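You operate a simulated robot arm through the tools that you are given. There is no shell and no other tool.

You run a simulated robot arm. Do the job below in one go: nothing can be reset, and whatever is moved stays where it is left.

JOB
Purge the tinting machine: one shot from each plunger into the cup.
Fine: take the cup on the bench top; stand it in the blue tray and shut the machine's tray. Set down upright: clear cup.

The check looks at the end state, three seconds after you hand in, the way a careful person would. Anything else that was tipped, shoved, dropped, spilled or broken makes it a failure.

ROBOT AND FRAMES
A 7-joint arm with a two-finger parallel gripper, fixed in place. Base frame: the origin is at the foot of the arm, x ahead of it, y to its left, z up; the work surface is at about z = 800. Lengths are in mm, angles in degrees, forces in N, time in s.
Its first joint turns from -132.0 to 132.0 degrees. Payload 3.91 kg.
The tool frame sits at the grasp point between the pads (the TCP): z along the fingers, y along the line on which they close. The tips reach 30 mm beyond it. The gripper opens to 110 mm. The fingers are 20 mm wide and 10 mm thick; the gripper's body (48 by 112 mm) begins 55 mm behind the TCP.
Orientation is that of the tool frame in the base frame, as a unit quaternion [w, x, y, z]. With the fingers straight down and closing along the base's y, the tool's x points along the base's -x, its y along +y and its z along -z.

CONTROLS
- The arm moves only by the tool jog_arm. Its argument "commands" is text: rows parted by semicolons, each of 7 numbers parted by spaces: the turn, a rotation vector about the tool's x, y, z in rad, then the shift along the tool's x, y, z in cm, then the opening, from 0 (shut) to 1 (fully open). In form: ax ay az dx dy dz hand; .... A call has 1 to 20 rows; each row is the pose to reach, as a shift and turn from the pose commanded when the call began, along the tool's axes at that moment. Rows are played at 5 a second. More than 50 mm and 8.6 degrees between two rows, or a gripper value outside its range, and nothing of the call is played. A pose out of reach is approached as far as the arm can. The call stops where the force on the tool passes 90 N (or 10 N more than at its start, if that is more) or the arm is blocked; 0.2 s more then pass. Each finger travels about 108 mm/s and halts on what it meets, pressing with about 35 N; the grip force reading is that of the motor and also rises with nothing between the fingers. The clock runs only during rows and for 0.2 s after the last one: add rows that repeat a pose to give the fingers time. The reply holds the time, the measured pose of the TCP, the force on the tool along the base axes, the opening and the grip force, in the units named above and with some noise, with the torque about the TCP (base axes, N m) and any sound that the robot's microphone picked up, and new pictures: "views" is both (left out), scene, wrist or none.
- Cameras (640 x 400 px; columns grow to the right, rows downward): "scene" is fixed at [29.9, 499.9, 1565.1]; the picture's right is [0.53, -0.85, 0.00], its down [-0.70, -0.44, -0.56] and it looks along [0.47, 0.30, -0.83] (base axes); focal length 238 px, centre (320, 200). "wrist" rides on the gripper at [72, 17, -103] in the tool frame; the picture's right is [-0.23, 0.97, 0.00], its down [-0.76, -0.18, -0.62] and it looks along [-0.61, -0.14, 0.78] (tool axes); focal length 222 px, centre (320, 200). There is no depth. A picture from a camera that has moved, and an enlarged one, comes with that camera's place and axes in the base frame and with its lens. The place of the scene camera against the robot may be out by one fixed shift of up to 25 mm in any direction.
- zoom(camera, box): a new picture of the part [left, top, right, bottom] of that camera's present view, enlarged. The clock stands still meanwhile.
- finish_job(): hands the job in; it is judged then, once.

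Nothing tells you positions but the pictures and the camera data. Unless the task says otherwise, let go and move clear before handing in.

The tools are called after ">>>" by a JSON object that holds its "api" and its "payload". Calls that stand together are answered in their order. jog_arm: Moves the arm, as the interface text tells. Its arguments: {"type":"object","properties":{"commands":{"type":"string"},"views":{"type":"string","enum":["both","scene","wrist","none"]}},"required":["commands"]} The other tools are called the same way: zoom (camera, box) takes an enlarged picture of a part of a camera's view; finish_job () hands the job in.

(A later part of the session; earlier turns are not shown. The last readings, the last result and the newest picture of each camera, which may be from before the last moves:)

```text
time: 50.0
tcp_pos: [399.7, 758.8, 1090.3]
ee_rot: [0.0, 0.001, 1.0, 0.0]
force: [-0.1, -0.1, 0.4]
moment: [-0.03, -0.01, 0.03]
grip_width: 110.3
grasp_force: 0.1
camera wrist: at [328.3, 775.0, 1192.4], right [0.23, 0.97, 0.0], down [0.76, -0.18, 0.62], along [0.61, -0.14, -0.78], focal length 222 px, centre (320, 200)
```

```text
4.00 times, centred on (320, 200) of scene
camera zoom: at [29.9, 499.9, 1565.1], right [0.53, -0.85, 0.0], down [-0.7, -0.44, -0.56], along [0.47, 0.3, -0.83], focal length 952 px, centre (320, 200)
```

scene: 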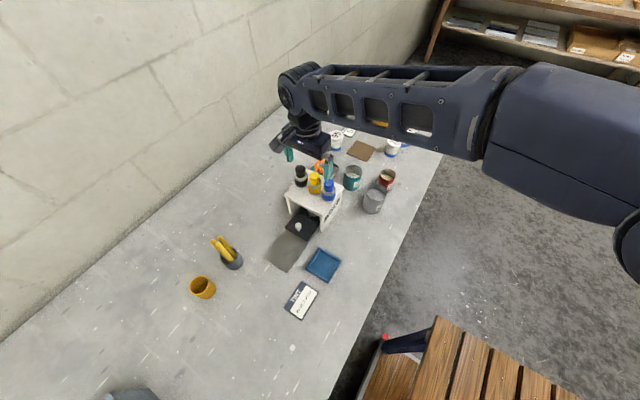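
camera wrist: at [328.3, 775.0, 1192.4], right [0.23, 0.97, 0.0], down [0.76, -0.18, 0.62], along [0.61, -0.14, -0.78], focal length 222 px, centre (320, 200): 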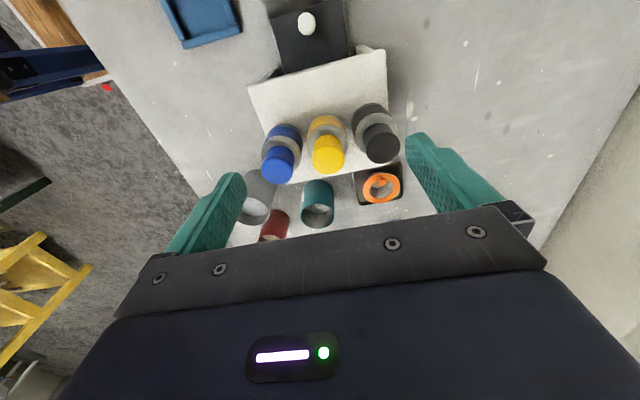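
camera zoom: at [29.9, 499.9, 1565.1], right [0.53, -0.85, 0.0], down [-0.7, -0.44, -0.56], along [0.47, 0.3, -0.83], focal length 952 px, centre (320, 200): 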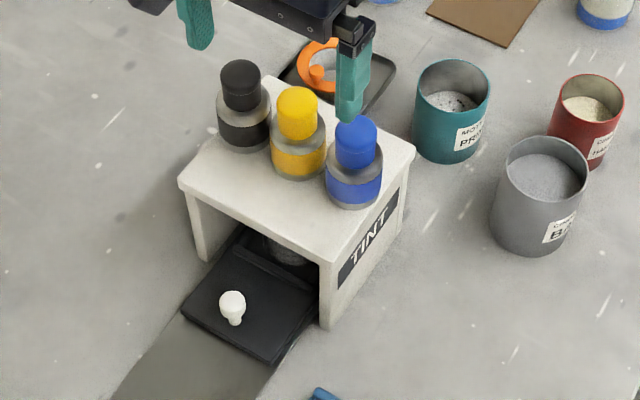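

The cap tops triangulate to x ≈ 427, z ≈ 1007, with y ≈ 709 (blue), 759.5 (yellow) and 810 (black). The recess centre is also at x ≈ 427, so the cup is under the nozzles. I'll close the fingers and hover above blue.

>>> {"api": "jog_arm", "payload": {"commands": "0 0 0 -0.9 -1.6 0 0.6; 0 0 0 -1.8 -3.3 0 0.2; 0 0 0 -2.73 -4.98 0 0; 0 0 0 -2.73 -4.98 1.5 0; 0 0 0 -2.73 -4.98 2.5 0; 0 0 0 -2.73 -4.98 2.5 0; 0 0 0 -2.73 -4.98 2.5 0"}}

>>> {"api": "zoom", "payload": {"camera": "wrist", "box": [240, 100, 400, 220]}}

>>> {"api": "zoom", "payload": {"camera": "scene", "box": [270, 140, 370, 240]}}

```text
time: 51.6
tcp_pos: [426.6, 709.3, 1064.4]
ee_rot: [0.0, 0.0, 1.0, 0.001]
force: [0.6, 0.3, 0.4]
moment: [0.01, 0.03, -0.01]
grip_width: 0.2
grasp_force: 34.7
camera wrist: at [355.1, 724.9, 1167.1], right [0.23, 0.97, 0.0], down [0.76, -0.18, 0.62], along [0.61, -0.14, -0.78], focal length 222 px, centre (320, 200)
```

scene: 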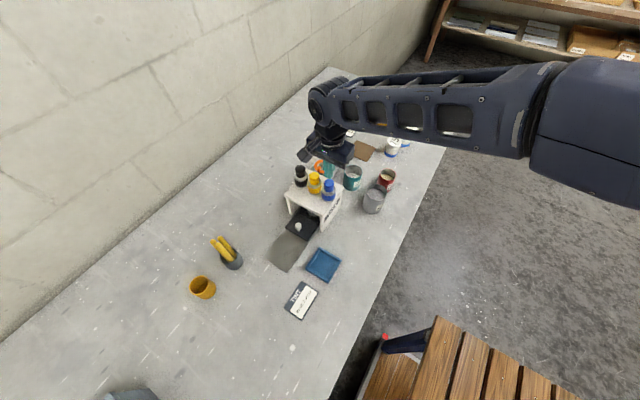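
wrist: 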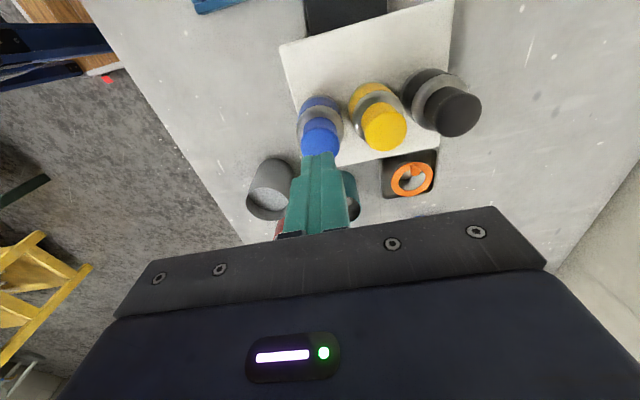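

```text
3.33 times, centred on (320, 160) of wrist
camera zoom: at [355.1, 724.9, 1167.1], right [0.23, 0.97, 0.0], down [0.76, -0.18, 0.62], along [0.61, -0.14, -0.78], focal length 740 px, centre (320, 333)
```

zoom: 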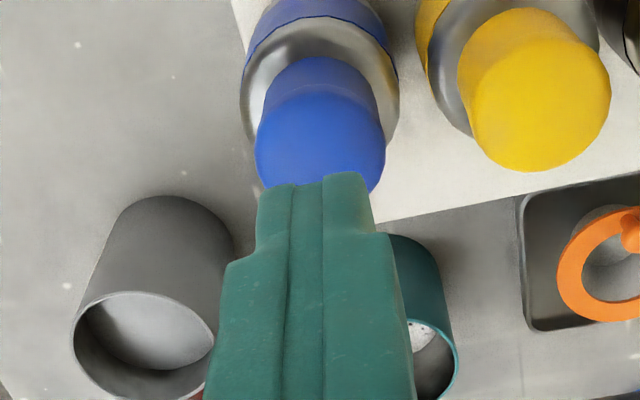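

```text
4.00 times, centred on (320, 190) of scene
camera zoom: at [29.9, 499.9, 1565.1], right [0.53, -0.85, 0.0], down [-0.7, -0.44, -0.56], along [0.47, 0.3, -0.83], focal length 952 px, centre (320, 240)
```

zoom: 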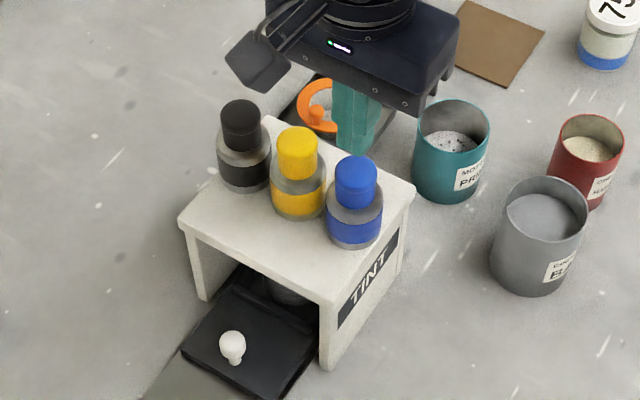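

The fingers are aligned above the blue cap. I'll descend to just above contact.

>>> {"api": "jog_arm", "payload": {"commands": "0 0 0 0.05 0 1.2 0; 0 0 0 0.05 0 2.2 0; 0 0 0 0.05 0 2.2 0", "views": "wrist"}}

>>> {"api": "zoom", "payload": {"camera": "scene", "box": [290, 150, 350, 210]}}

```text
time: 52.4
tcp_pos: [426.0, 708.3, 1042.6]
ee_rot: [0.0, 0.0, 1.0, 0.0]
force: [-0.1, -0.7, 0.8]
moment: [0.01, 0.03, 0.01]
grip_width: 0.0
grasp_force: 35.0
camera wrist: at [354.5, 725.1, 1145.3], right [0.23, 0.97, 0.0], down [0.76, -0.18, 0.62], along [0.61, -0.14, -0.78], focal length 222 px, centre (320, 200)
```

wrist: 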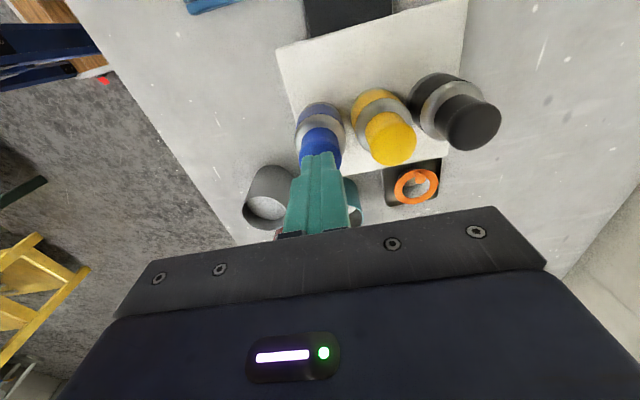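

```text
6.67 times, centred on (320, 180) of scene
camera zoom: at [29.9, 499.9, 1565.1], right [0.53, -0.85, 0.0], down [-0.7, -0.44, -0.56], along [0.47, 0.3, -0.83], focal length 1586 px, centre (320, 333)
```

zoom: 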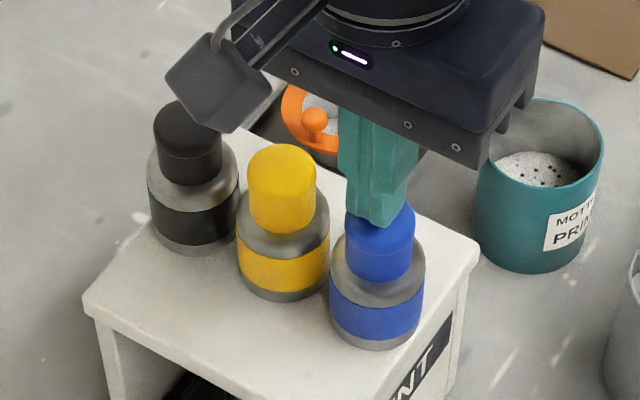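

>>> {"api": "jog_arm", "payload": {"commands": "0 0 0 0 0 0.3 0; 0 0 0 0 0 0.6 0; 0 0 0 0 0 0.6 0", "views": "none"}}

>>> {"api": "zoom", "payload": {"camera": "scene", "box": [290, 150, 350, 210]}}

```text
time: 53.2
tcp_pos: [425.5, 709.1, 1036.5]
ee_rot: [-0.001, 0.0, 1.0, 0.0]
force: [-0.2, -0.3, 0.4]
moment: [-0.01, -0.02, 0.03]
grip_width: 0.0
grasp_force: 35.3
```

```text
6.67 times, centred on (320, 180) of scene
camera zoom: at [29.9, 499.9, 1565.1], right [0.53, -0.85, 0.0], down [-0.7, -0.44, -0.56], along [0.47, 0.3, -0.83], focal length 1586 px, centre (320, 333)
```

zoom: 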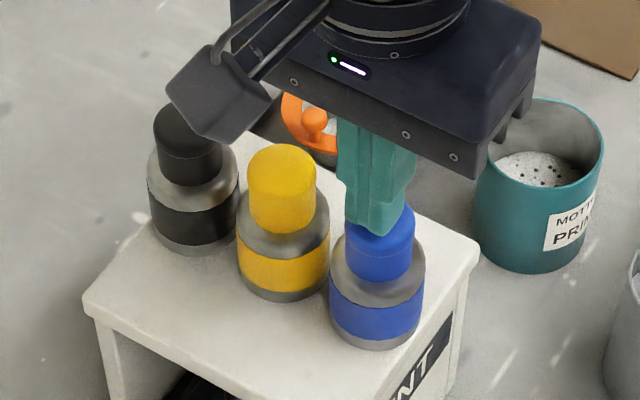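

>>> {"api": "jog_arm", "payload": {"commands": "0 0 0 0 0 0.2 0; 0 0 0 0 0 0.4 0; 0 0 0 0 0 0.4 0", "views": "none"}}

>>> {"api": "zoom", "payload": {"camera": "scene", "box": [290, 150, 350, 210]}}

```text
time: 54.0
tcp_pos: [427.3, 708.4, 1032.5]
ee_rot: [0.0, 0.0, 1.0, 0.001]
force: [-0.3, 1.1, 2.3]
moment: [0.06, 0.0, 0.01]
grip_width: 0.0
grasp_force: 34.2
```

```text
6.67 times, centred on (320, 180) of scene
camera zoom: at [29.9, 499.9, 1565.1], right [0.53, -0.85, 0.0], down [-0.7, -0.44, -0.56], along [0.47, 0.3, -0.83], focal length 1586 px, centre (320, 333)
```

zoom: 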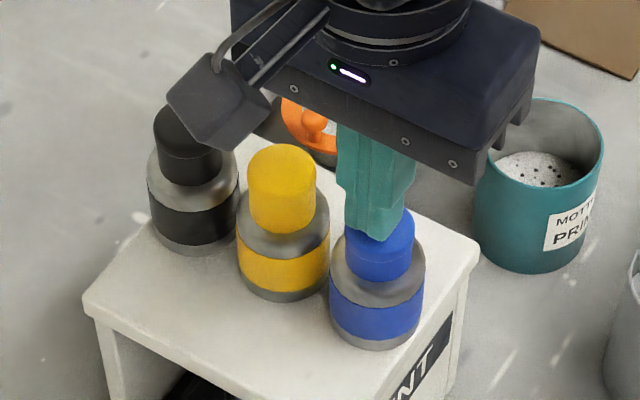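

The first contact is at TCP z ≈ 1033. I'll press down progressively and listen for the shot.

>>> {"api": "jog_arm", "payload": {"commands": "0 0 0 0 0 0.2 0; 0 0 0 0 0 0.4 0; 0 0 0 0 0 0.4 0", "views": "none"}}

```text
time: 54.8
tcp_pos: [425.6, 708.1, 1028.8]
ee_rot: [0.0, -0.001, 1.0, 0.001]
force: [-0.5, 1.7, 3.4]
moment: [0.04, 0.07, 0.0]
grip_width: 0.0
grasp_force: 34.9
heard: click
```

I heard a click. I'll check the view before releasing.

>>> {"api": "zoom", "payload": {"camera": "scene", "box": [290, 150, 350, 210]}}

>>> {"api": "zoom", "payload": {"camera": "scene", "box": [280, 190, 330, 240]}}

```text
6.67 times, centred on (320, 180) of scene
camera zoom: at [29.9, 499.9, 1565.1], right [0.53, -0.85, 0.0], down [-0.7, -0.44, -0.56], along [0.47, 0.3, -0.83], focal length 1586 px, centre (320, 333)
```

zoom: 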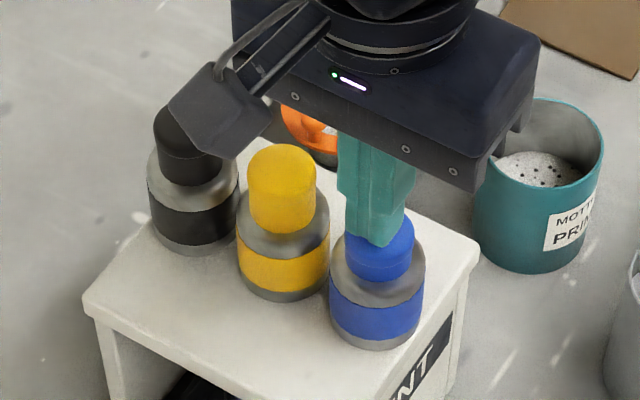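

```text
8.00 times, centred on (305, 215) of scene
camera zoom: at [29.9, 499.9, 1565.1], right [0.53, -0.85, 0.0], down [-0.7, -0.44, -0.56], along [0.47, 0.3, -0.83], focal length 1903 px, centre (440, 80)
```

zoom: 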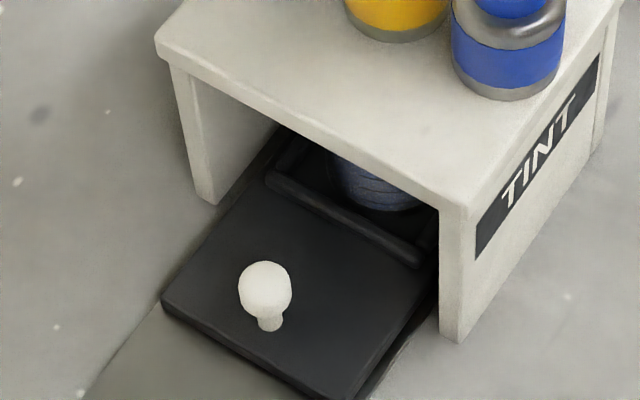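

The cup in the machine now shows blue, so the shot went in. I'll lift off blue, move over yellow, and descend to just above contact.

>>> {"api": "jog_arm", "payload": {"commands": "0 0 0 0 0 -1 0; 0 0 0 0 0 -2.5 0; 0 0 0 0 0 -3.5 0; 0 0 0 0 1.7 -3.5 0; 0 0 0 0 3.4 -3.5 0; 0 0 0 0 5.05 -3.5 0; 0 0 0 0 5.05 -3.5 0; 0 0 0 0 5.05 -3.5 0"}}

>>> {"api": "zoom", "payload": {"camera": "wrist", "box": [240, 100, 400, 220]}}

```text
time: 56.6
tcp_pos: [426.8, 759.4, 1063.5]
ee_rot: [0.0, 0.0, 1.0, 0.001]
force: [-0.5, 0.0, -0.3]
moment: [0.03, 0.02, -0.02]
grip_width: 0.0
grasp_force: 35.0
camera wrist: at [355.2, 775.9, 1165.8], right [0.23, 0.97, 0.0], down [0.76, -0.18, 0.62], along [0.61, -0.14, -0.78], focal length 222 px, centre (320, 200)
```

scene: 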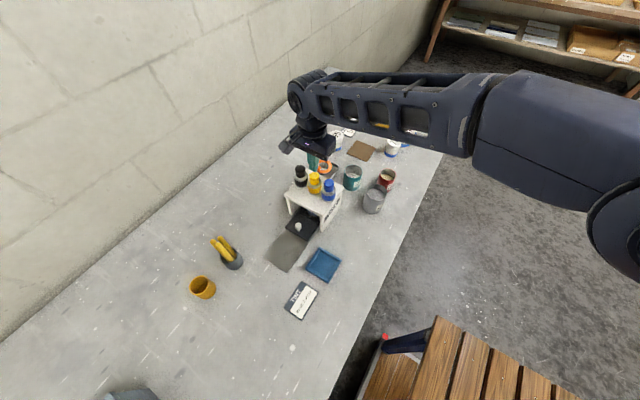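
wrist: 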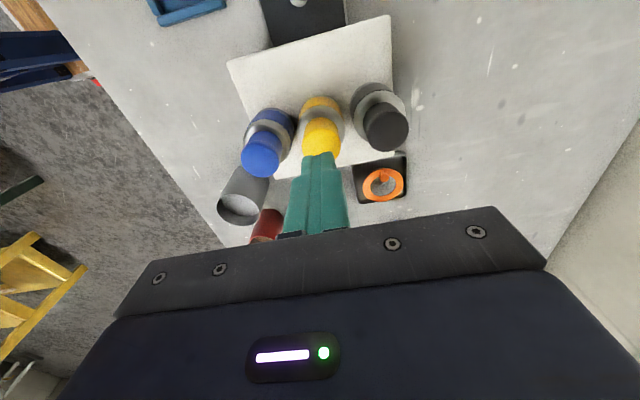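

```text
3.33 times, centred on (320, 160) of wrist
camera zoom: at [355.2, 775.9, 1165.8], right [0.23, 0.97, 0.0], down [0.76, -0.18, 0.62], along [0.61, -0.14, -0.78], focal length 740 px, centre (320, 333)
```

zoom: 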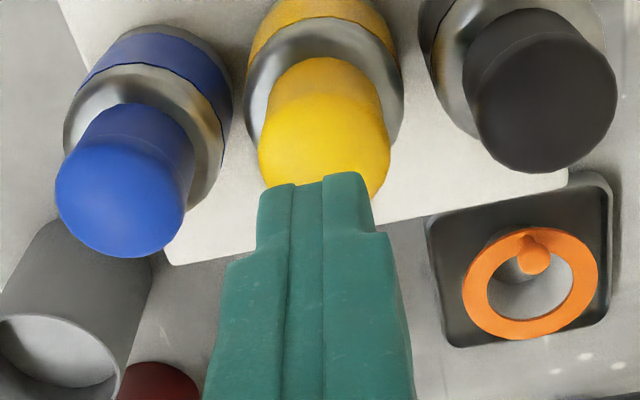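

Blue has sprung back and the fingers are centred over yellow. I'll descend to near contact, then press step by step.

>>> {"api": "jog_arm", "payload": {"commands": "0 0 0 0 0 1.2 0; 0 0 0 0 0 2.3 0; 0 0 0 0 0 2.9 0; 0 0 0 0 0 2.9 0", "views": "none"}}

```text
time: 57.6
tcp_pos: [425.5, 759.4, 1034.8]
ee_rot: [0.0, 0.0, 1.0, 0.0]
force: [0.7, -1.0, 1.1]
moment: [-0.01, -0.03, 0.03]
grip_width: 0.0
grasp_force: 35.3
```

>>> {"api": "jog_arm", "payload": {"commands": "0 0 0 0 0 0.2 0; 0 0 0 0 0 0.4 0; 0 0 0 0 0 0.4 0", "views": "none"}}

```text
time: 58.4
tcp_pos: [426.1, 758.8, 1029.3]
ee_rot: [0.0, 0.001, 1.0, 0.001]
force: [0.2, -1.1, 3.6]
moment: [-0.03, -0.04, -0.04]
grip_width: 0.3
grasp_force: 35.0
heard: click
```

Yellow has clicked once. I'll lift off, move over black, and hover.

>>> {"api": "jog_arm", "payload": {"commands": "0 0 0 0 0 -1 0; 0 0 0 0 0 -2.5 0; 0 0 0 0 0 -3.4 0; 0 0 0 0 1.7 -3.4 0; 0 0 0 0 3.4 -3.4 0; 0 0 0 0 5.08 -3.4 0; 0 0 0 0 5.08 -3.4 0; 0 0 0 0 5.08 -3.4 0"}}

>>> {"api": "zoom", "payload": {"camera": "wrist", "box": [240, 100, 400, 220]}}

>>> {"api": "zoom", "payload": {"camera": "scene", "box": [280, 190, 330, 240]}}

```text
time: 60.2
tcp_pos: [426.2, 810.7, 1066.8]
ee_rot: [-0.001, 0.001, 1.0, 0.002]
force: [0.6, 0.5, 0.7]
moment: [-0.02, 0.0, 0.01]
grip_width: 0.3
grasp_force: 35.1
camera wrist: at [354.5, 826.3, 1167.3], right [0.23, 0.97, 0.0], down [0.76, -0.18, 0.62], along [0.61, -0.14, -0.78], focal length 222 px, centre (320, 200)
```

scene: 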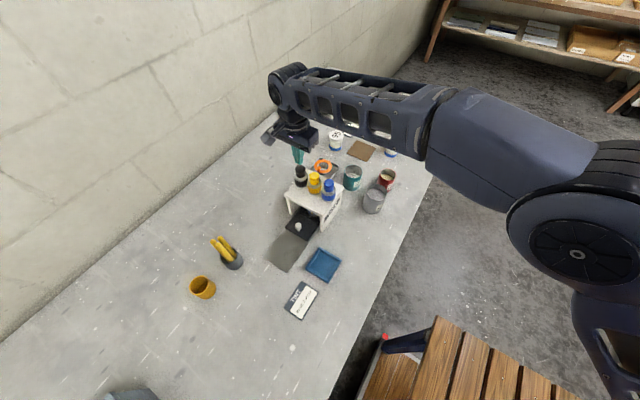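
wrist: 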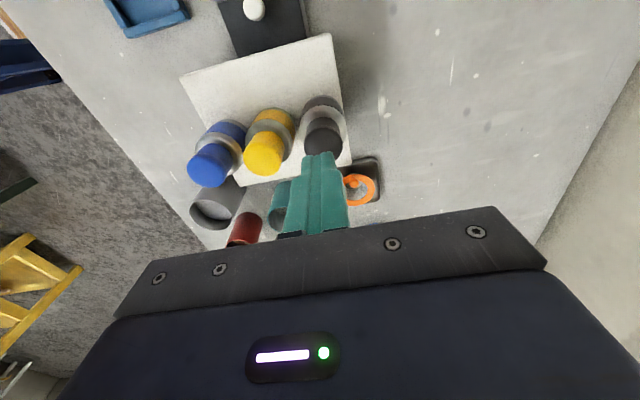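

```text
3.33 times, centred on (320, 160) of wrist
camera zoom: at [354.5, 826.3, 1167.3], right [0.23, 0.97, 0.0], down [0.76, -0.18, 0.62], along [0.61, -0.14, -0.78], focal length 740 px, centre (320, 333)
```

zoom: 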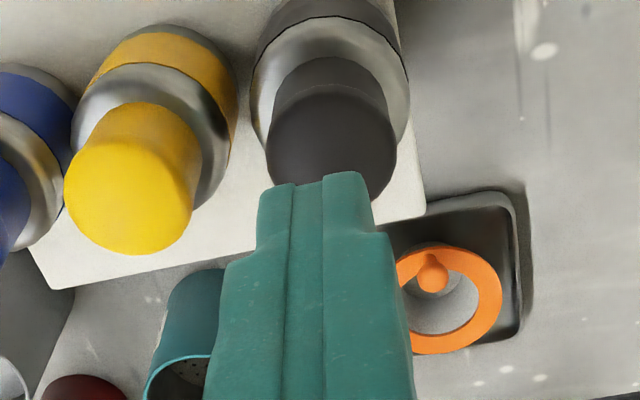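

```text
8.00 times, centred on (305, 215) of scene
camera zoom: at [29.9, 499.9, 1565.1], right [0.53, -0.85, 0.0], down [-0.7, -0.44, -0.56], along [0.47, 0.3, -0.83], focal length 1903 px, centre (440, 80)
```

zoom: 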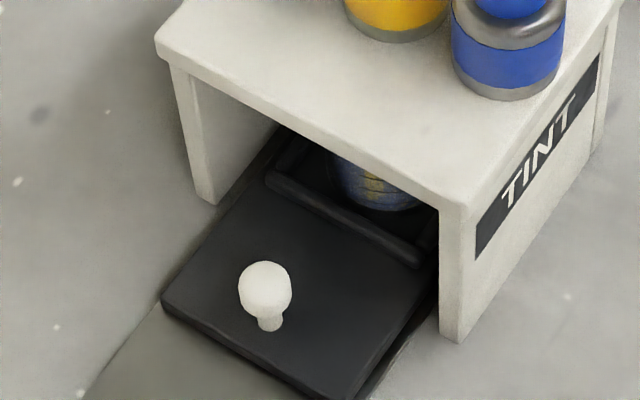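

Yellow went in as well. I'll do the same for black, with a small y correction.

>>> {"api": "jog_arm", "payload": {"commands": "0 0 0 0 0.15 1.2 0; 0 0 0 0 0.15 2.3 0; 0 0 0 0 0.15 3.0 0; 0 0 0 0 0.15 3.0 0", "views": "none"}}

```text
time: 61.2
tcp_pos: [426.9, 811.7, 1035.4]
ee_rot: [0.0, 0.0, 1.0, 0.001]
force: [1.1, 0.6, 1.6]
moment: [0.0, -0.05, 0.0]
grip_width: 0.2
grasp_force: 35.1
```

>>> {"api": "jog_arm", "payload": {"commands": "0 0 0 0 0 0.2 0; 0 0 0 0 0 0.4 0; 0 0 0 0 0 0.4 0", "views": "none"}}

```text
time: 62.0
tcp_pos: [426.2, 812.0, 1030.1]
ee_rot: [0.0, 0.0, 1.0, 0.001]
force: [0.7, -0.9, 2.7]
moment: [-0.01, -0.06, 0.0]
grip_width: 0.0
grasp_force: 34.7
```

>>> {"api": "jog_arm", "payload": {"commands": "0 0 0 0 0 0.1 0; 0 0 0 0 0 0.2 0; 0 0 0 0 0 0.2 0", "views": "none"}}

```text
time: 62.8
tcp_pos: [425.7, 811.1, 1028.3]
ee_rot: [0.0, 0.0, 1.0, 0.001]
force: [1.5, 1.4, 4.0]
moment: [0.01, -0.05, 0.01]
grip_width: 0.0
grasp_force: 35.4
heard: click
```

All three plungers have clicked once each. I'll lift, go back in front of the machine above the knob, and tilt for the knob grip.

>>> {"api": "jog_arm", "payload": {"commands": "0 0 0 0 0 -1.5 0; 0 0 0 0 0 -4.5 0; 0 0 0 3.5 -1.7 -4.5 0; 0 0 0 7 -3.4 -4.5 0; 0 -0.05 0 10 -5.15 -4.5 0.2; 0 -0.12 0 10 -5.15 -1 0.4; 0 -0.19 0 10 -5.15 3 0.5; 0 -0.25 0 10 -5.15 6.8 0.5; 0 -0.25 0 10 -5.15 9.8 0.5; 0 -0.25 0 10 -5.15 9.8 0.5; 0 -0.25 0 10 -5.15 9.8 0.5"}}

>>> {"api": "zoom", "payload": {"camera": "wrist", "box": [200, 20, 440, 220]}}

```text
time: 65.2
tcp_pos: [326.1, 759.9, 930.9]
ee_rot: [0.124, 0.001, 0.992, 0.001]
force: [0.4, 0.0, 0.3]
moment: [-0.01, 0.0, -0.01]
grip_width: 55.0
grasp_force: 0.0
camera wrist: at [231.3, 776.4, 1012.1], right [0.22, 0.97, 0.06], down [0.58, -0.18, 0.79], along [0.78, -0.14, -0.61], focal length 222 px, centre (320, 200)
```

scene: 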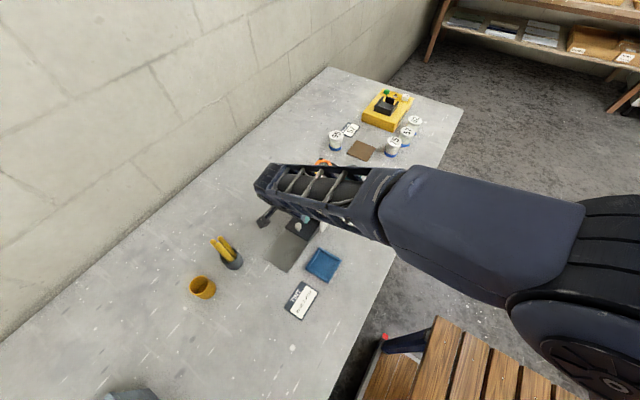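
wrist: 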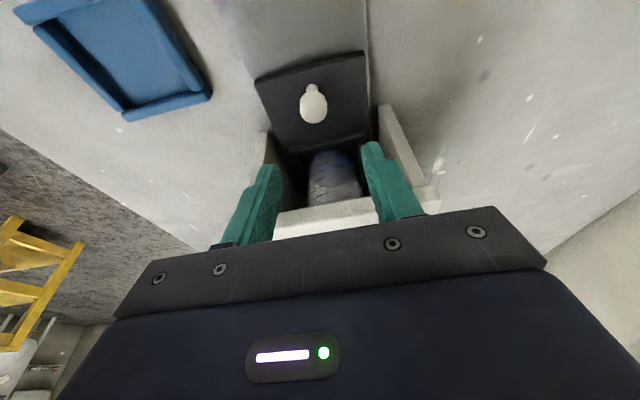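

```text
2.00 times, centred on (320, 120) of wrist
camera zoom: at [231.3, 776.4, 1012.1], right [0.22, 0.97, 0.06], down [0.58, -0.18, 0.79], along [0.78, -0.14, -0.61], focal length 444 px, centre (320, 360)
```

zoom: 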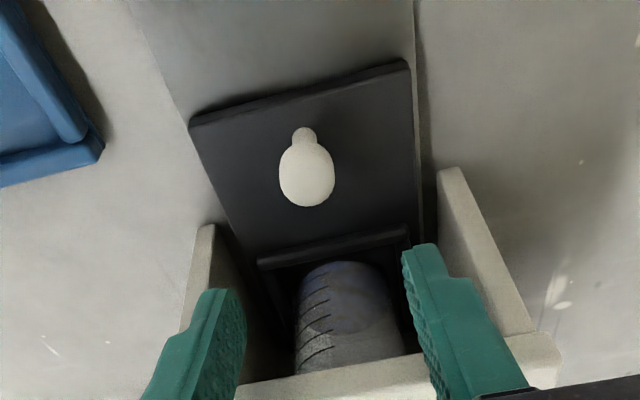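

The knob is at (325.7, 760). I'll grip it again.

>>> {"api": "jog_arm", "payload": {"commands": "0 0 0 0.7 0 2.5 0.5; 0 0 0 1.5 0 5 0.5; 0 0 0 1.9 0 6.5 0.5; 0 0 0 2.19 0 7.55 0.5; 0 0 0 2.19 0 7.55 0.3; 0 0 0 2.19 0 7.55 0.1; 0 0 0 2.19 0 7.55 0; 0 0 0 2.19 0 7.55 0", "views": "wrist"}}

```text
time: 67.0
tcp_pos: [323.6, 758.6, 852.3]
ee_rot: [0.124, 0.0, 0.992, 0.0]
force: [-3.0, -16.7, -0.1]
moment: [-0.13, 0.09, -0.04]
grip_width: 21.3
grasp_force: 45.2
camera wrist: at [228.1, 776.6, 933.0], right [0.22, 0.97, 0.06], down [0.58, -0.18, 0.79], along [0.78, -0.14, -0.61], focal length 222 px, centre (320, 200)
```

wrist: 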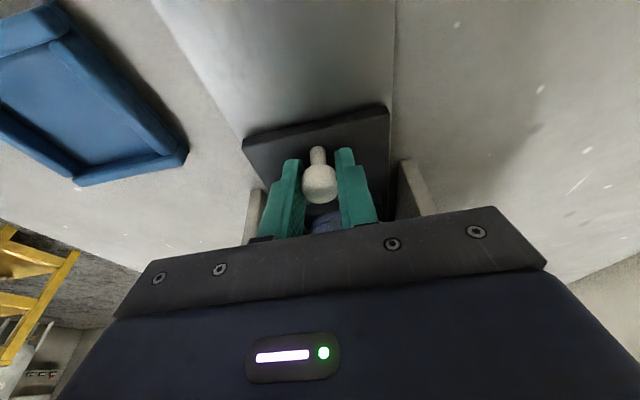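

Gripped. I'll pull out slowly so the liquid isn't disturbed.

>>> {"api": "jog_arm", "payload": {"commands": "0 0 0 0.19 -0.1 -0.05 0; 0 0 0 0.58 -0.1 -0.15 0; 0 0 0 1.16 -0.1 -0.3 0; 0 0 0 1.74 -0.1 -0.44 0; 0 0 0 2.33 -0.1 -0.59 0; 0 0 0 2.91 -0.1 -0.74 0; 0 0 0 3.49 -0.1 -0.89 0; 0 0 0 4.07 -0.1 -1.04 0; 0 0 0 4.65 -0.1 -1.19 0; 0 0 0 5.23 -0.1 -1.33 0; 0 0 0 5.62 -0.1 -1.43 0; 0 0 0 5.81 -0.1 -1.48 0; 0 0 0 5.81 -0.1 -1.48 0", "views": "wrist"}}

>>> {"api": "jog_arm", "payload": {"commands": "0 0 0 0.19 0 -0.05 0; 0 0 0 0.58 0 -0.15 0; 0 0 0 1.16 0 -0.3 0; 0 0 0 1.74 0 -0.44 0; 0 0 0 2.33 0 -0.59 0; 0 0 0 2.91 0 -0.74 0; 0 0 0 3.49 0 -0.89 0; 0 0 0 4.07 0 -1.04 0; 0 0 0 4.65 0 -1.19 0; 0 0 0 5.23 0 -1.33 0; 0 0 0 5.52 0 -1.41 0; 0 0 0 5.62 0 -1.43 0; 0 0 0 5.62 0 -1.43 0", "views": "both"}}

```text
time: 69.8
tcp_pos: [263.1, 760.8, 852.2]
ee_rot: [0.125, 0.001, 0.992, 0.001]
force: [-0.4, 13.0, -10.2]
moment: [0.1, 0.04, -0.01]
grip_width: 21.0
grasp_force: 45.1
camera wrist: at [168.3, 776.3, 933.1], right [0.22, 0.97, 0.06], down [0.58, -0.18, 0.79], along [0.78, -0.14, -0.61], focal length 222 px, centre (320, 200)
```

wrist: 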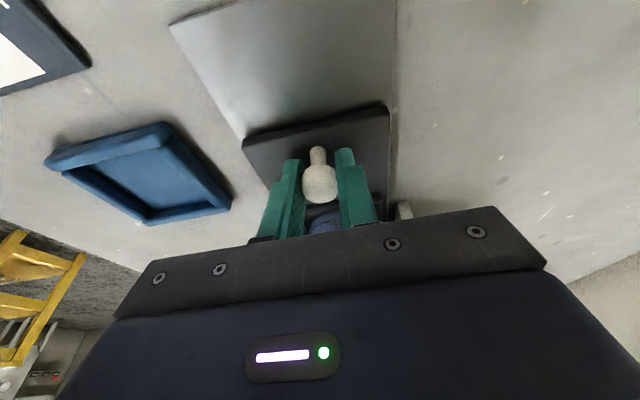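

```text
time: 72.6
tcp_pos: [205.6, 760.0, 851.9]
ee_rot: [0.124, 0.0, 0.992, 0.0]
force: [0.4, 12.0, -7.3]
moment: [0.1, 0.12, 0.04]
grip_width: 21.0
grasp_force: 44.9
camera wrist: at [110.4, 776.4, 933.2], right [0.22, 0.97, 0.06], down [0.58, -0.18, 0.79], along [0.78, -0.14, -0.61], focal length 222 px, centre (320, 200)
```

scene: 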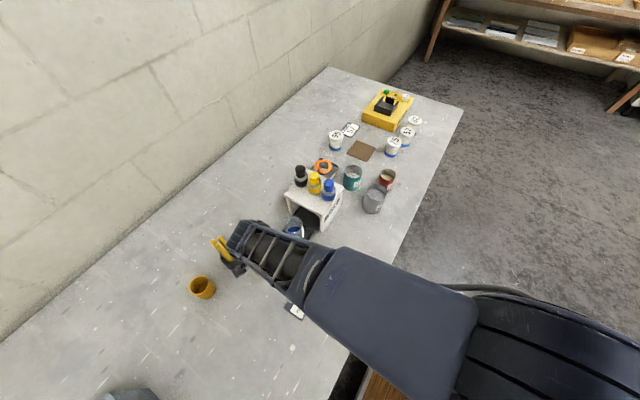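
wrist: 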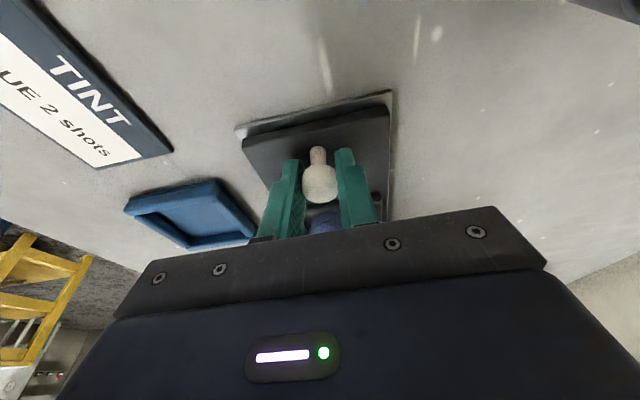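

Out again. I'll release, rise, and look at the cup.

>>> {"api": "jog_arm", "payload": {"commands": "0 0 0 0 0.05 0 0.2; 0 0 0 0 0.05 0 0.4; 0 0 0 0 0.05 0 0.5; 0 0 0 -0.5 0 -1.94 0.5; 0 0 0 -1.24 0 -4.85 0.5; 0 0 0 -2.0 0 -7.75 0.5; 0 0.06 0 -2.7 0 -10.6 0.6; 0 0.12 0 -3.5 0 -13.5 0.8; 0 0.18 0 -4.2 0 -16.5 1; 0 0.25 0 -4.6 0 -19 1; 0 0.25 0 -4.6 0 -19 1; 0 0.25 0 -4.6 0 -19 1"}}

>>> {"api": "zoom", "payload": {"camera": "wrist", "box": [200, 40, 440, 220]}}

>>> {"api": "zoom", "payload": {"camera": "scene", "box": [270, 190, 330, 250]}}

```text
time: 75.2
tcp_pos: [204.4, 760.7, 1047.3]
ee_rot: [-0.001, 0.0, 1.0, 0.001]
force: [-0.8, -0.3, 0.2]
moment: [-0.01, 0.01, 0.01]
grip_width: 110.3
grasp_force: 0.1
camera wrist: at [131.9, 775.5, 1150.4], right [0.23, 0.97, 0.0], down [0.76, -0.18, 0.62], along [0.61, -0.14, -0.78], focal length 222 px, centre (320, 200)
```

scene: 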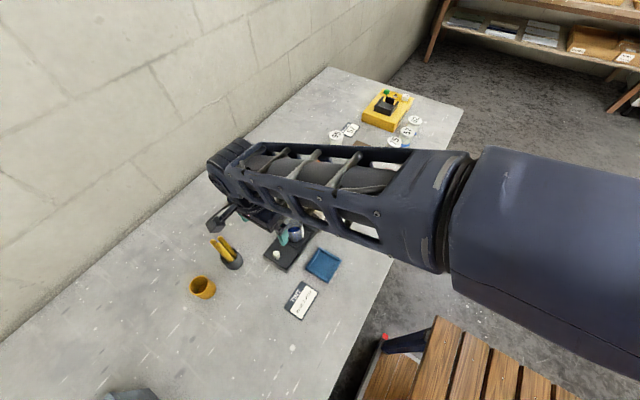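
wrist: 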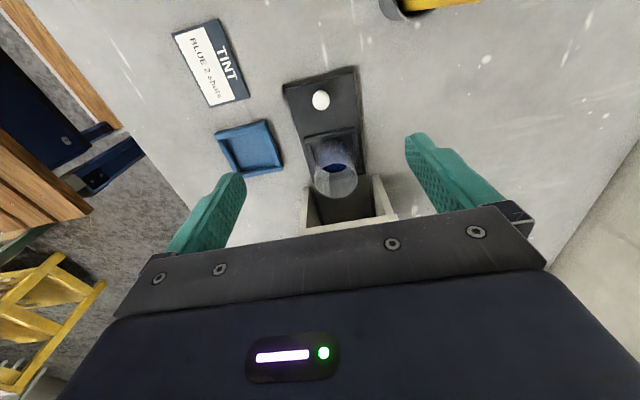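

```text
2.22 times, centred on (320, 130) of wrist
camera zoom: at [131.9, 775.5, 1150.4], right [0.23, 0.97, 0.0], down [0.76, -0.18, 0.62], along [0.61, -0.14, -0.78], focal length 494 px, centre (320, 356)
```

zoom: 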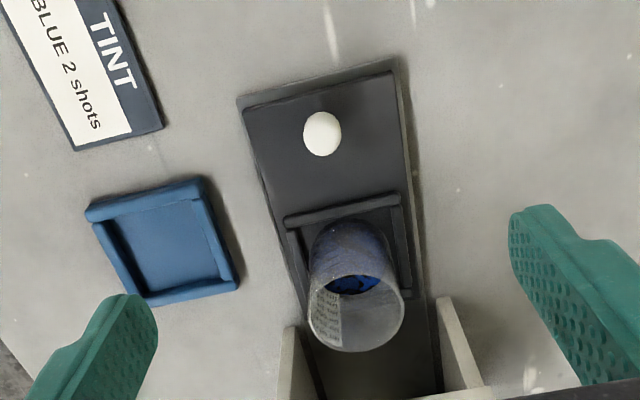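

```text
6.67 times, centred on (300, 220) of scene
camera zoom: at [29.9, 499.9, 1565.1], right [0.53, -0.85, 0.0], down [-0.7, -0.44, -0.56], along [0.47, 0.3, -0.83], focal length 1586 px, centre (453, 67)
```

zoom: 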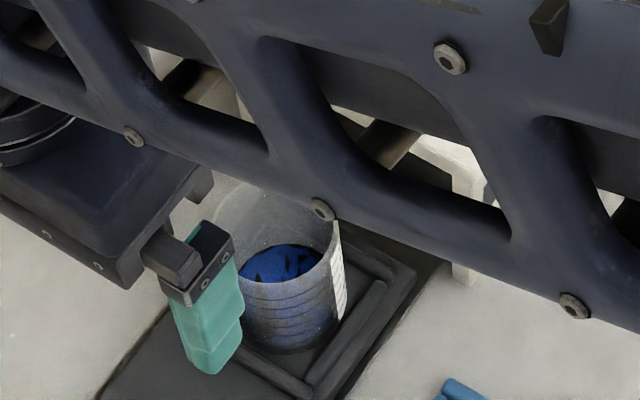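

The tint is in the cup, which stands at about (305, 758). I'll move over it for the pick-up.

>>> {"api": "jog_arm", "payload": {"commands": "0 0 0 -3.4 -0.1 2 1; 0 0 0 -6.8 -0.2 4.5 1; 0 0 0 -10 -0.25 7 1; 0 0 0 -10 -0.25 9.5 1; 0 0 0 -10 -0.25 9.5 1; 0 0 0 -10 -0.25 9.5 1"}}

>>> {"api": "zoom", "payload": {"camera": "wrist", "box": [220, 40, 420, 200]}}

```text
time: 76.6
tcp_pos: [303.1, 757.3, 951.7]
ee_rot: [0.0, 0.0, 1.0, 0.0]
force: [0.1, -0.1, -0.4]
moment: [0.02, -0.02, 0.01]
grip_width: 110.1
grasp_force: 0.0
camera wrist: at [230.9, 774.0, 1054.0], right [0.23, 0.97, 0.0], down [0.76, -0.18, 0.62], along [0.61, -0.14, -0.78], focal length 222 px, centre (320, 200)
```

scene: 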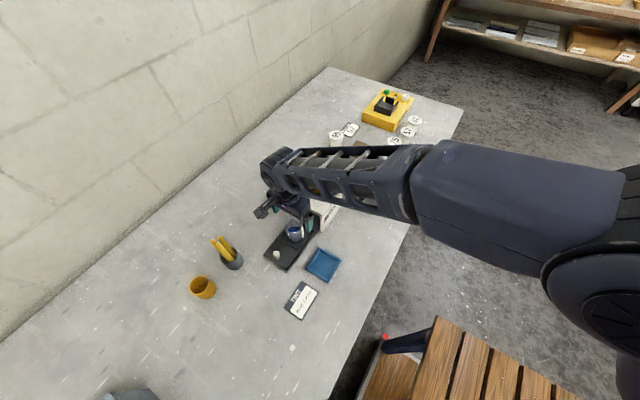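
wrist: 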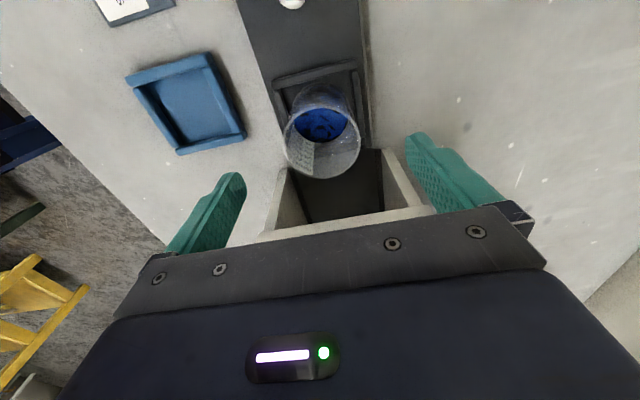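

```text
2.50 times, centred on (320, 120) of wrist
camera zoom: at [230.9, 774.0, 1054.0], right [0.23, 0.97, 0.0], down [0.76, -0.18, 0.62], along [0.61, -0.14, -0.78], focal length 555 px, centre (320, 400)
```

zoom: 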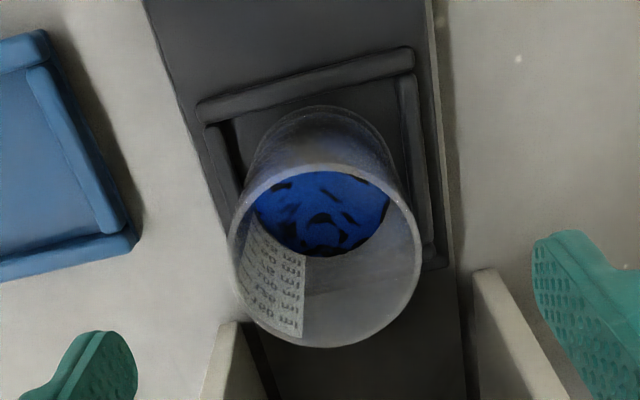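

The cup rim centre is at about (302, 759). I'll descend, keeping the tips above the rails, and grip.

>>> {"api": "jog_arm", "payload": {"commands": "0 0 0 0.05 0.07 3.5 1; 0 0 0 0.05 0.07 6.5 1; 0 0 0 0.05 0.07 8.4 1; 0 0 0 0.05 0.07 8.9 1; 0 0 0 0.05 0.07 8.9 0.85; 0 0 0 0.05 0.07 8.9 0.7; 0 0 0 0.05 0.07 8.9 0.6; 0 0 0 0.05 0.07 8.9 0.6"}}

>>> {"api": "zoom", "payload": {"camera": "wrist", "box": [200, 60, 440, 220]}}

>>> {"api": "zoom", "payload": {"camera": "scene", "box": [270, 190, 330, 250]}}

```text
time: 78.4
tcp_pos: [302.8, 758.3, 863.7]
ee_rot: [-0.001, 0.0, 1.0, 0.001]
force: [-0.1, -0.6, 0.2]
moment: [0.01, -0.02, -0.02]
grip_width: 66.2
grasp_force: 0.1
camera wrist: at [230.8, 774.3, 966.4], right [0.23, 0.97, 0.0], down [0.76, -0.18, 0.62], along [0.61, -0.14, -0.78], focal length 222 px, centre (320, 200)
```

scene: 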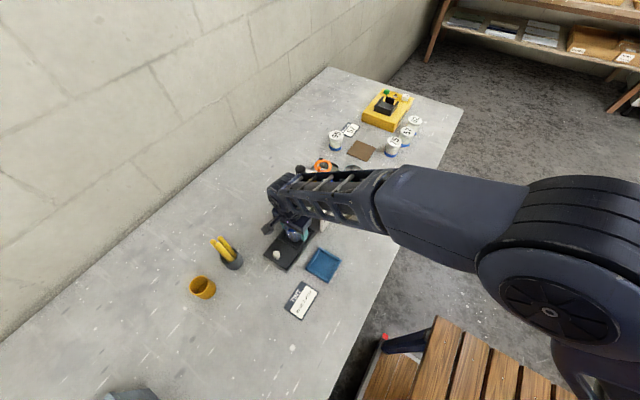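
wrist: 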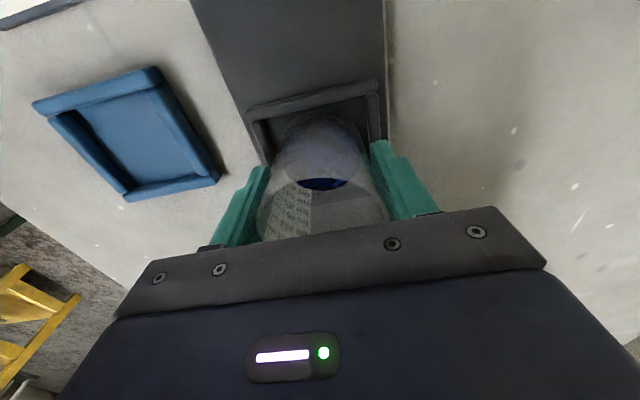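

```text
2.50 times, centred on (320, 140) of wrist
camera zoom: at [230.8, 774.3, 966.4], right [0.23, 0.97, 0.0], down [0.76, -0.18, 0.62], along [0.61, -0.14, -0.78], focal length 555 px, centre (320, 350)
```

zoom: 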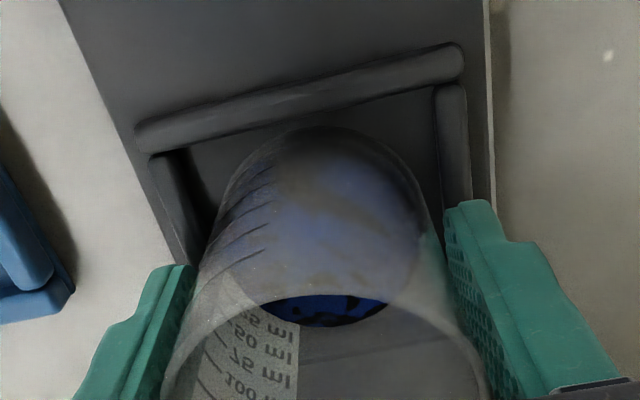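

```text
6.67 times, centred on (300, 220) of scene
camera zoom: at [29.9, 499.9, 1565.1], right [0.53, -0.85, 0.0], down [-0.7, -0.44, -0.56], along [0.47, 0.3, -0.83], focal length 1586 px, centre (453, 67)
```

zoom: 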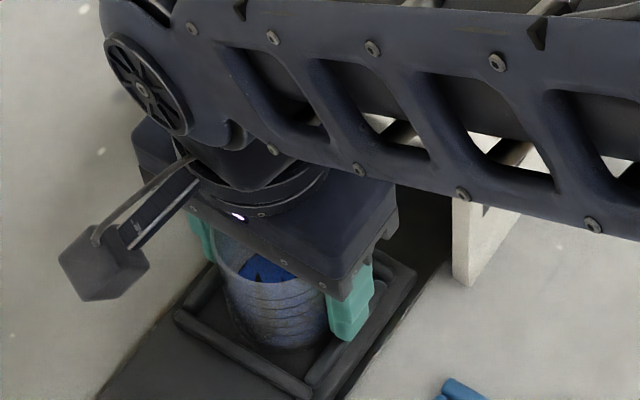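

Good placement. I'll close on the cup.

>>> {"api": "jog_arm", "payload": {"commands": "0 0 0 0 0 0 0.56; 0 0 0 0 0 0 0.5; 0 0 0 0 0 0 0.42; 0 0 0 0 0 0 0.4; 0 0 0 0 0 0 0.4", "views": "none"}}

```text
time: 79.6
tcp_pos: [303.5, 757.5, 863.7]
ee_rot: [0.0, 0.0, 1.0, 0.001]
force: [-0.5, 0.2, 0.2]
moment: [-0.01, 0.01, 0.03]
grip_width: 58.6
grasp_force: 34.5
```

The cup is gripped. I'll lift slowly and carry it level to above the blue tray.

>>> {"api": "jog_arm", "payload": {"commands": "0 0 0 0 0 -0.5 0.4; 0 0 0 0 0 -1.5 0.4; 0 0 0 0 0 -3 0.4; 0 0 0 0 0 -4.5 0.4; 0 0 0 0 0 -6 0.4; 0 0 0 0 0 -7 0.4; 0 0 0 0.2 -0.7 -7 0.4; 0 0 0 0.5 -2 -7 0.4; 0 0 0 0.9 -3.8 -7 0.4; 0 0 0 1.4 -5.7 -7 0.4; 0 0 0 1.9 -7.6 -7 0.4; 0 0 0 2.3 -9.5 -7 0.4; 0 0 0 2.8 -11.3 -7 0.4; 0 0 0 3.1 -12.5 -7 0.4; 0 0 0 3.25 -13.2 -7 0.4; 0 0 0 3.25 -13.3 -7 0.4; 0 0 0 3.25 -13.3 -7 0.4"}}

>>> {"api": "zoom", "payload": {"camera": "wrist", "box": [200, 60, 440, 220]}}

>>> {"api": "zoom", "payload": {"camera": "scene", "box": [270, 210, 370, 310]}}

```text
time: 83.2
tcp_pos: [269.4, 624.3, 933.6]
ee_rot: [0.0, 0.0, 1.0, 0.001]
force: [0.3, -0.1, -1.5]
moment: [-0.01, 0.0, 0.0]
grip_width: 58.5
grasp_force: 35.0
camera wrist: at [198.1, 641.1, 1036.0], right [0.23, 0.97, 0.0], down [0.76, -0.18, 0.62], along [0.61, -0.14, -0.78], focal length 222 px, centre (320, 200)
```

scene: 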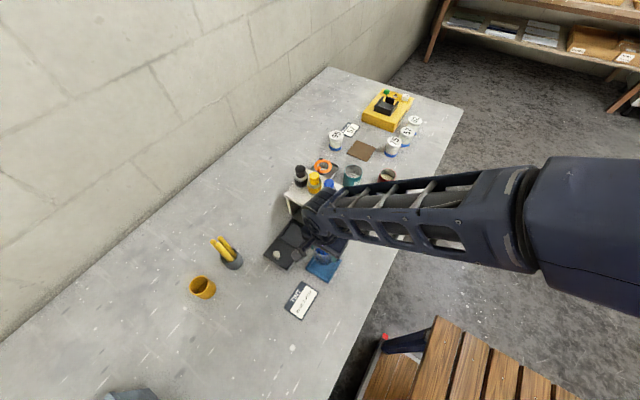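
wrist: 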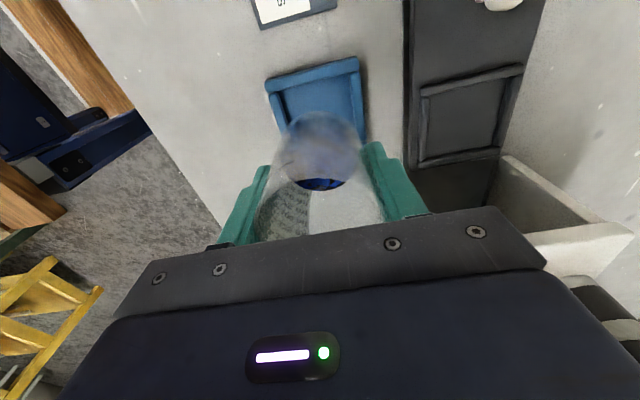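

```text
2.50 times, centred on (320, 140) of wrist
camera zoom: at [198.1, 641.1, 1036.0], right [0.23, 0.97, 0.0], down [0.76, -0.18, 0.62], along [0.61, -0.14, -0.78], focal length 555 px, centre (320, 350)
```

zoom: 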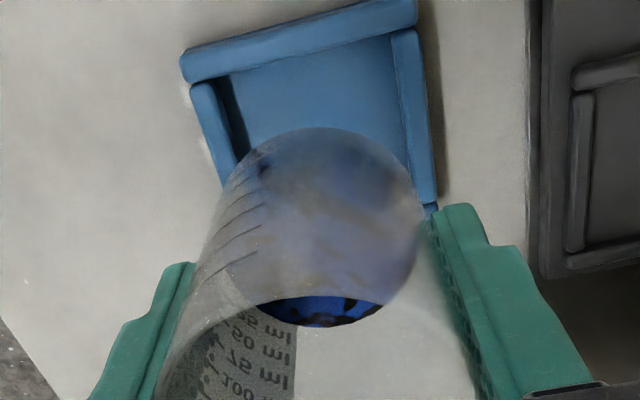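

```text
4.00 times, centred on (320, 260) of scene
camera zoom: at [29.9, 499.9, 1565.1], right [0.53, -0.85, 0.0], down [-0.7, -0.44, -0.56], along [0.47, 0.3, -0.83], focal length 952 px, centre (320, -40)
```

zoom: 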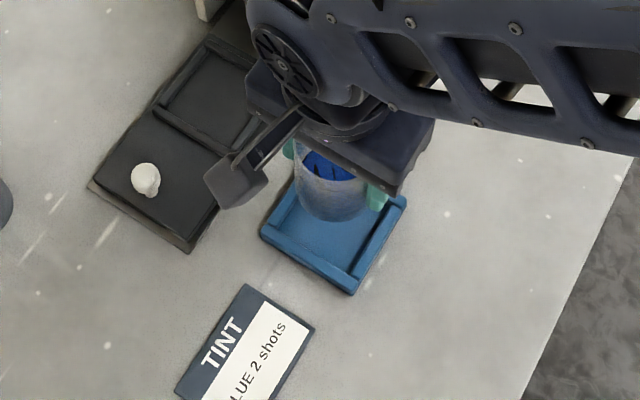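

The cup is upright above the tray. The tray's inner centre measures (271, 625), so I'll nudge +1.5 mm in x and lower in stages.

>>> {"api": "jog_arm", "payload": {"commands": "0 0 0 -0.15 0.06 1 0.4; 0 0 0 -0.15 0.06 2.5 0.4; 0 0 0 -0.15 0.06 4 0.4; 0 0 0 -0.15 0.06 5.5 0.4; 0 0 0 -0.15 0.06 6.4 0.4; 0 0 0 -0.15 0.06 6.4 0.4", "views": "none"}}

>>> {"api": "zoom", "payload": {"camera": "wrist", "box": [200, 60, 440, 220]}}

>>> {"api": "zoom", "payload": {"camera": "scene", "box": [290, 220, 350, 280]}}

```text
time: 84.6
tcp_pos: [272.4, 625.2, 870.3]
ee_rot: [-0.001, 0.0, 1.0, 0.001]
force: [-0.3, -0.8, 1.0]
moment: [0.02, 0.02, -0.01]
grip_width: 58.5
grasp_force: 34.7
```

```text
2.50 times, centred on (320, 140) of wrist
camera zoom: at [199.8, 641.4, 971.9], right [0.23, 0.97, 0.0], down [0.76, -0.18, 0.62], along [0.61, -0.14, -0.78], focal length 555 px, centre (320, 350)
```

zoom: 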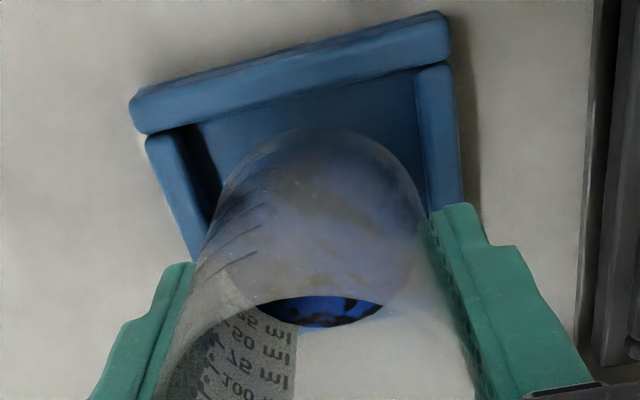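

```text
6.67 times, centred on (320, 250) of scene
camera zoom: at [29.9, 499.9, 1565.1], right [0.53, -0.85, 0.0], down [-0.7, -0.44, -0.56], along [0.47, 0.3, -0.83], focal length 1586 px, centre (320, -133)
```

zoom: 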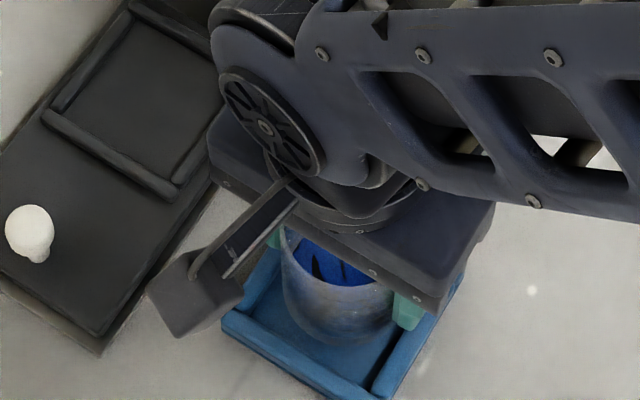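

The cup is centred inside the rails with clearance all around. I'll lower further.

>>> {"api": "jog_arm", "payload": {"commands": "0 0 0 0.05 0 0.4 0.4; 0 0 0 0.05 0 0.8 0.4; 0 0 0 0.05 0 0.8 0.4", "views": "none"}}

```text
time: 85.4
tcp_pos: [272.5, 623.6, 862.0]
ee_rot: [-0.001, 0.001, 1.0, 0.001]
force: [-0.3, 0.4, -1.3]
moment: [0.01, 0.0, 0.0]
grip_width: 58.4
grasp_force: 34.9
```

>>> {"api": "jog_arm", "payload": {"commands": "0 0 0 0 0 0.2 0.4; 0 0 0 0 0 0.4 0.4; 0 0 0 0 0 0.4 0.4", "views": "none"}}

>>> {"api": "zoom", "payload": {"camera": "wrist", "box": [200, 60, 440, 220]}}

```text
time: 86.2
tcp_pos: [270.5, 624.9, 856.5]
ee_rot: [0.0, 0.001, 1.0, 0.001]
force: [0.4, 0.4, -0.1]
moment: [0.0, -0.01, 0.02]
grip_width: 58.5
grasp_force: 35.2
```

```text
2.50 times, centred on (320, 140) of wrist
camera zoom: at [199.3, 641.5, 960.1], right [0.23, 0.97, 0.0], down [0.76, -0.18, 0.62], along [0.61, -0.14, -0.78], focal length 555 px, centre (320, 350)
```

zoom: 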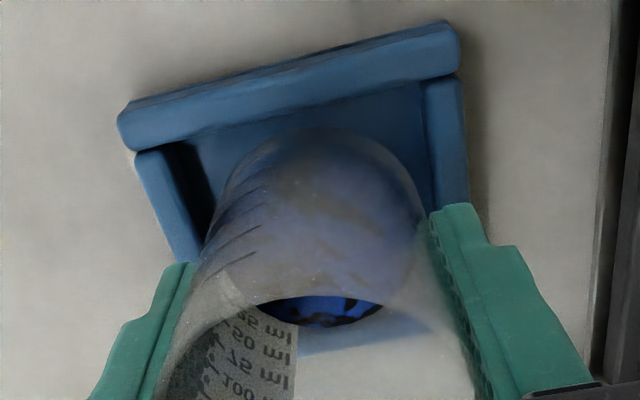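

>>> {"api": "jog_arm", "payload": {"commands": "0 0 0 0 0 0.15 0.4; 0 0 0 0 0 0.3 0.4; 0 0 0 0 0 0.3 0.4", "views": "none"}}

```text
time: 87.0
tcp_pos: [272.2, 625.9, 854.2]
ee_rot: [0.0, 0.0, 1.0, 0.001]
force: [1.0, -0.6, -0.1]
moment: [0.03, -0.02, -0.03]
grip_width: 58.3
grasp_force: 34.7
```

>>> {"api": "jog_arm", "payload": {"commands": "0 0 0 0 0 0.1 0.4; 0 0 0 0 0 0.2 0.4; 0 0 0 0 0 0.2 0.4", "views": "none"}}

```text
time: 87.8
tcp_pos: [271.1, 626.0, 851.6]
ee_rot: [-0.001, 0.0, 1.0, 0.0]
force: [-0.7, -0.2, -0.7]
moment: [-0.01, 0.02, -0.03]
grip_width: 58.4
grasp_force: 34.9
```

>>> {"api": "jog_arm", "payload": {"commands": "0 0 0 0 0 0.1 0.4; 0 0 0 0 0 0.2 0.4; 0 0 0 0 0 0.2 0.4", "views": "none"}}

>>> {"api": "zoom", "payload": {"camera": "scene", "box": [290, 220, 350, 280]}}

>>> {"api": "zoom", "payload": {"camera": "wrist", "box": [200, 60, 440, 220]}}

```text
time: 88.6
tcp_pos: [271.6, 625.4, 850.9]
ee_rot: [0.0, 0.0, 1.0, 0.002]
force: [0.4, -1.2, 10.3]
moment: [-0.17, 0.02, -0.01]
grip_width: 58.3
grasp_force: 35.3
```

```text
6.67 times, centred on (320, 250) of scene
camera zoom: at [29.9, 499.9, 1565.1], right [0.53, -0.85, 0.0], down [-0.7, -0.44, -0.56], along [0.47, 0.3, -0.83], focal length 1586 px, centre (320, -133)
```

zoom: 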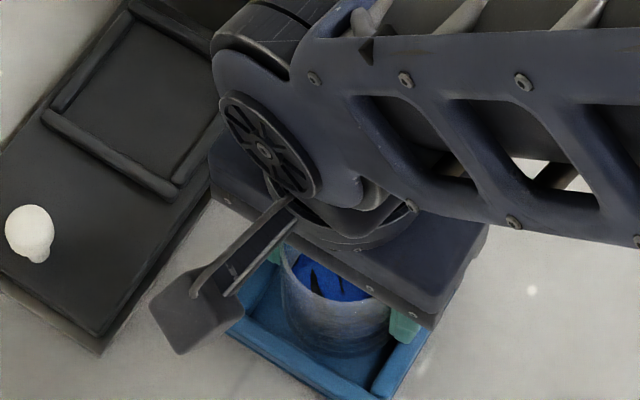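

```text
2.50 times, centred on (320, 140) of wrist
camera zoom: at [199.2, 641.7, 953.3], right [0.23, 0.97, 0.0], down [0.76, -0.18, 0.62], along [0.61, -0.14, -0.78], focal length 555 px, centre (320, 350)
```

zoom: 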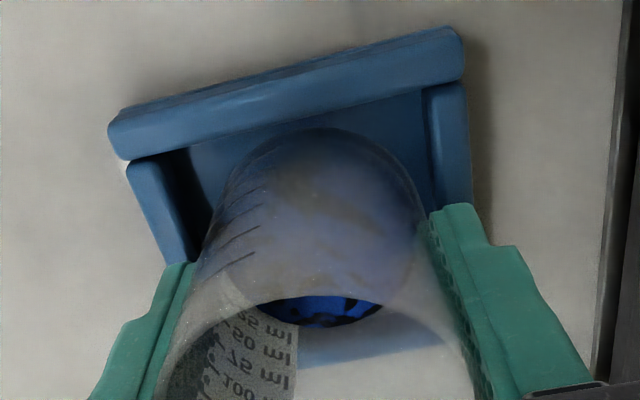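

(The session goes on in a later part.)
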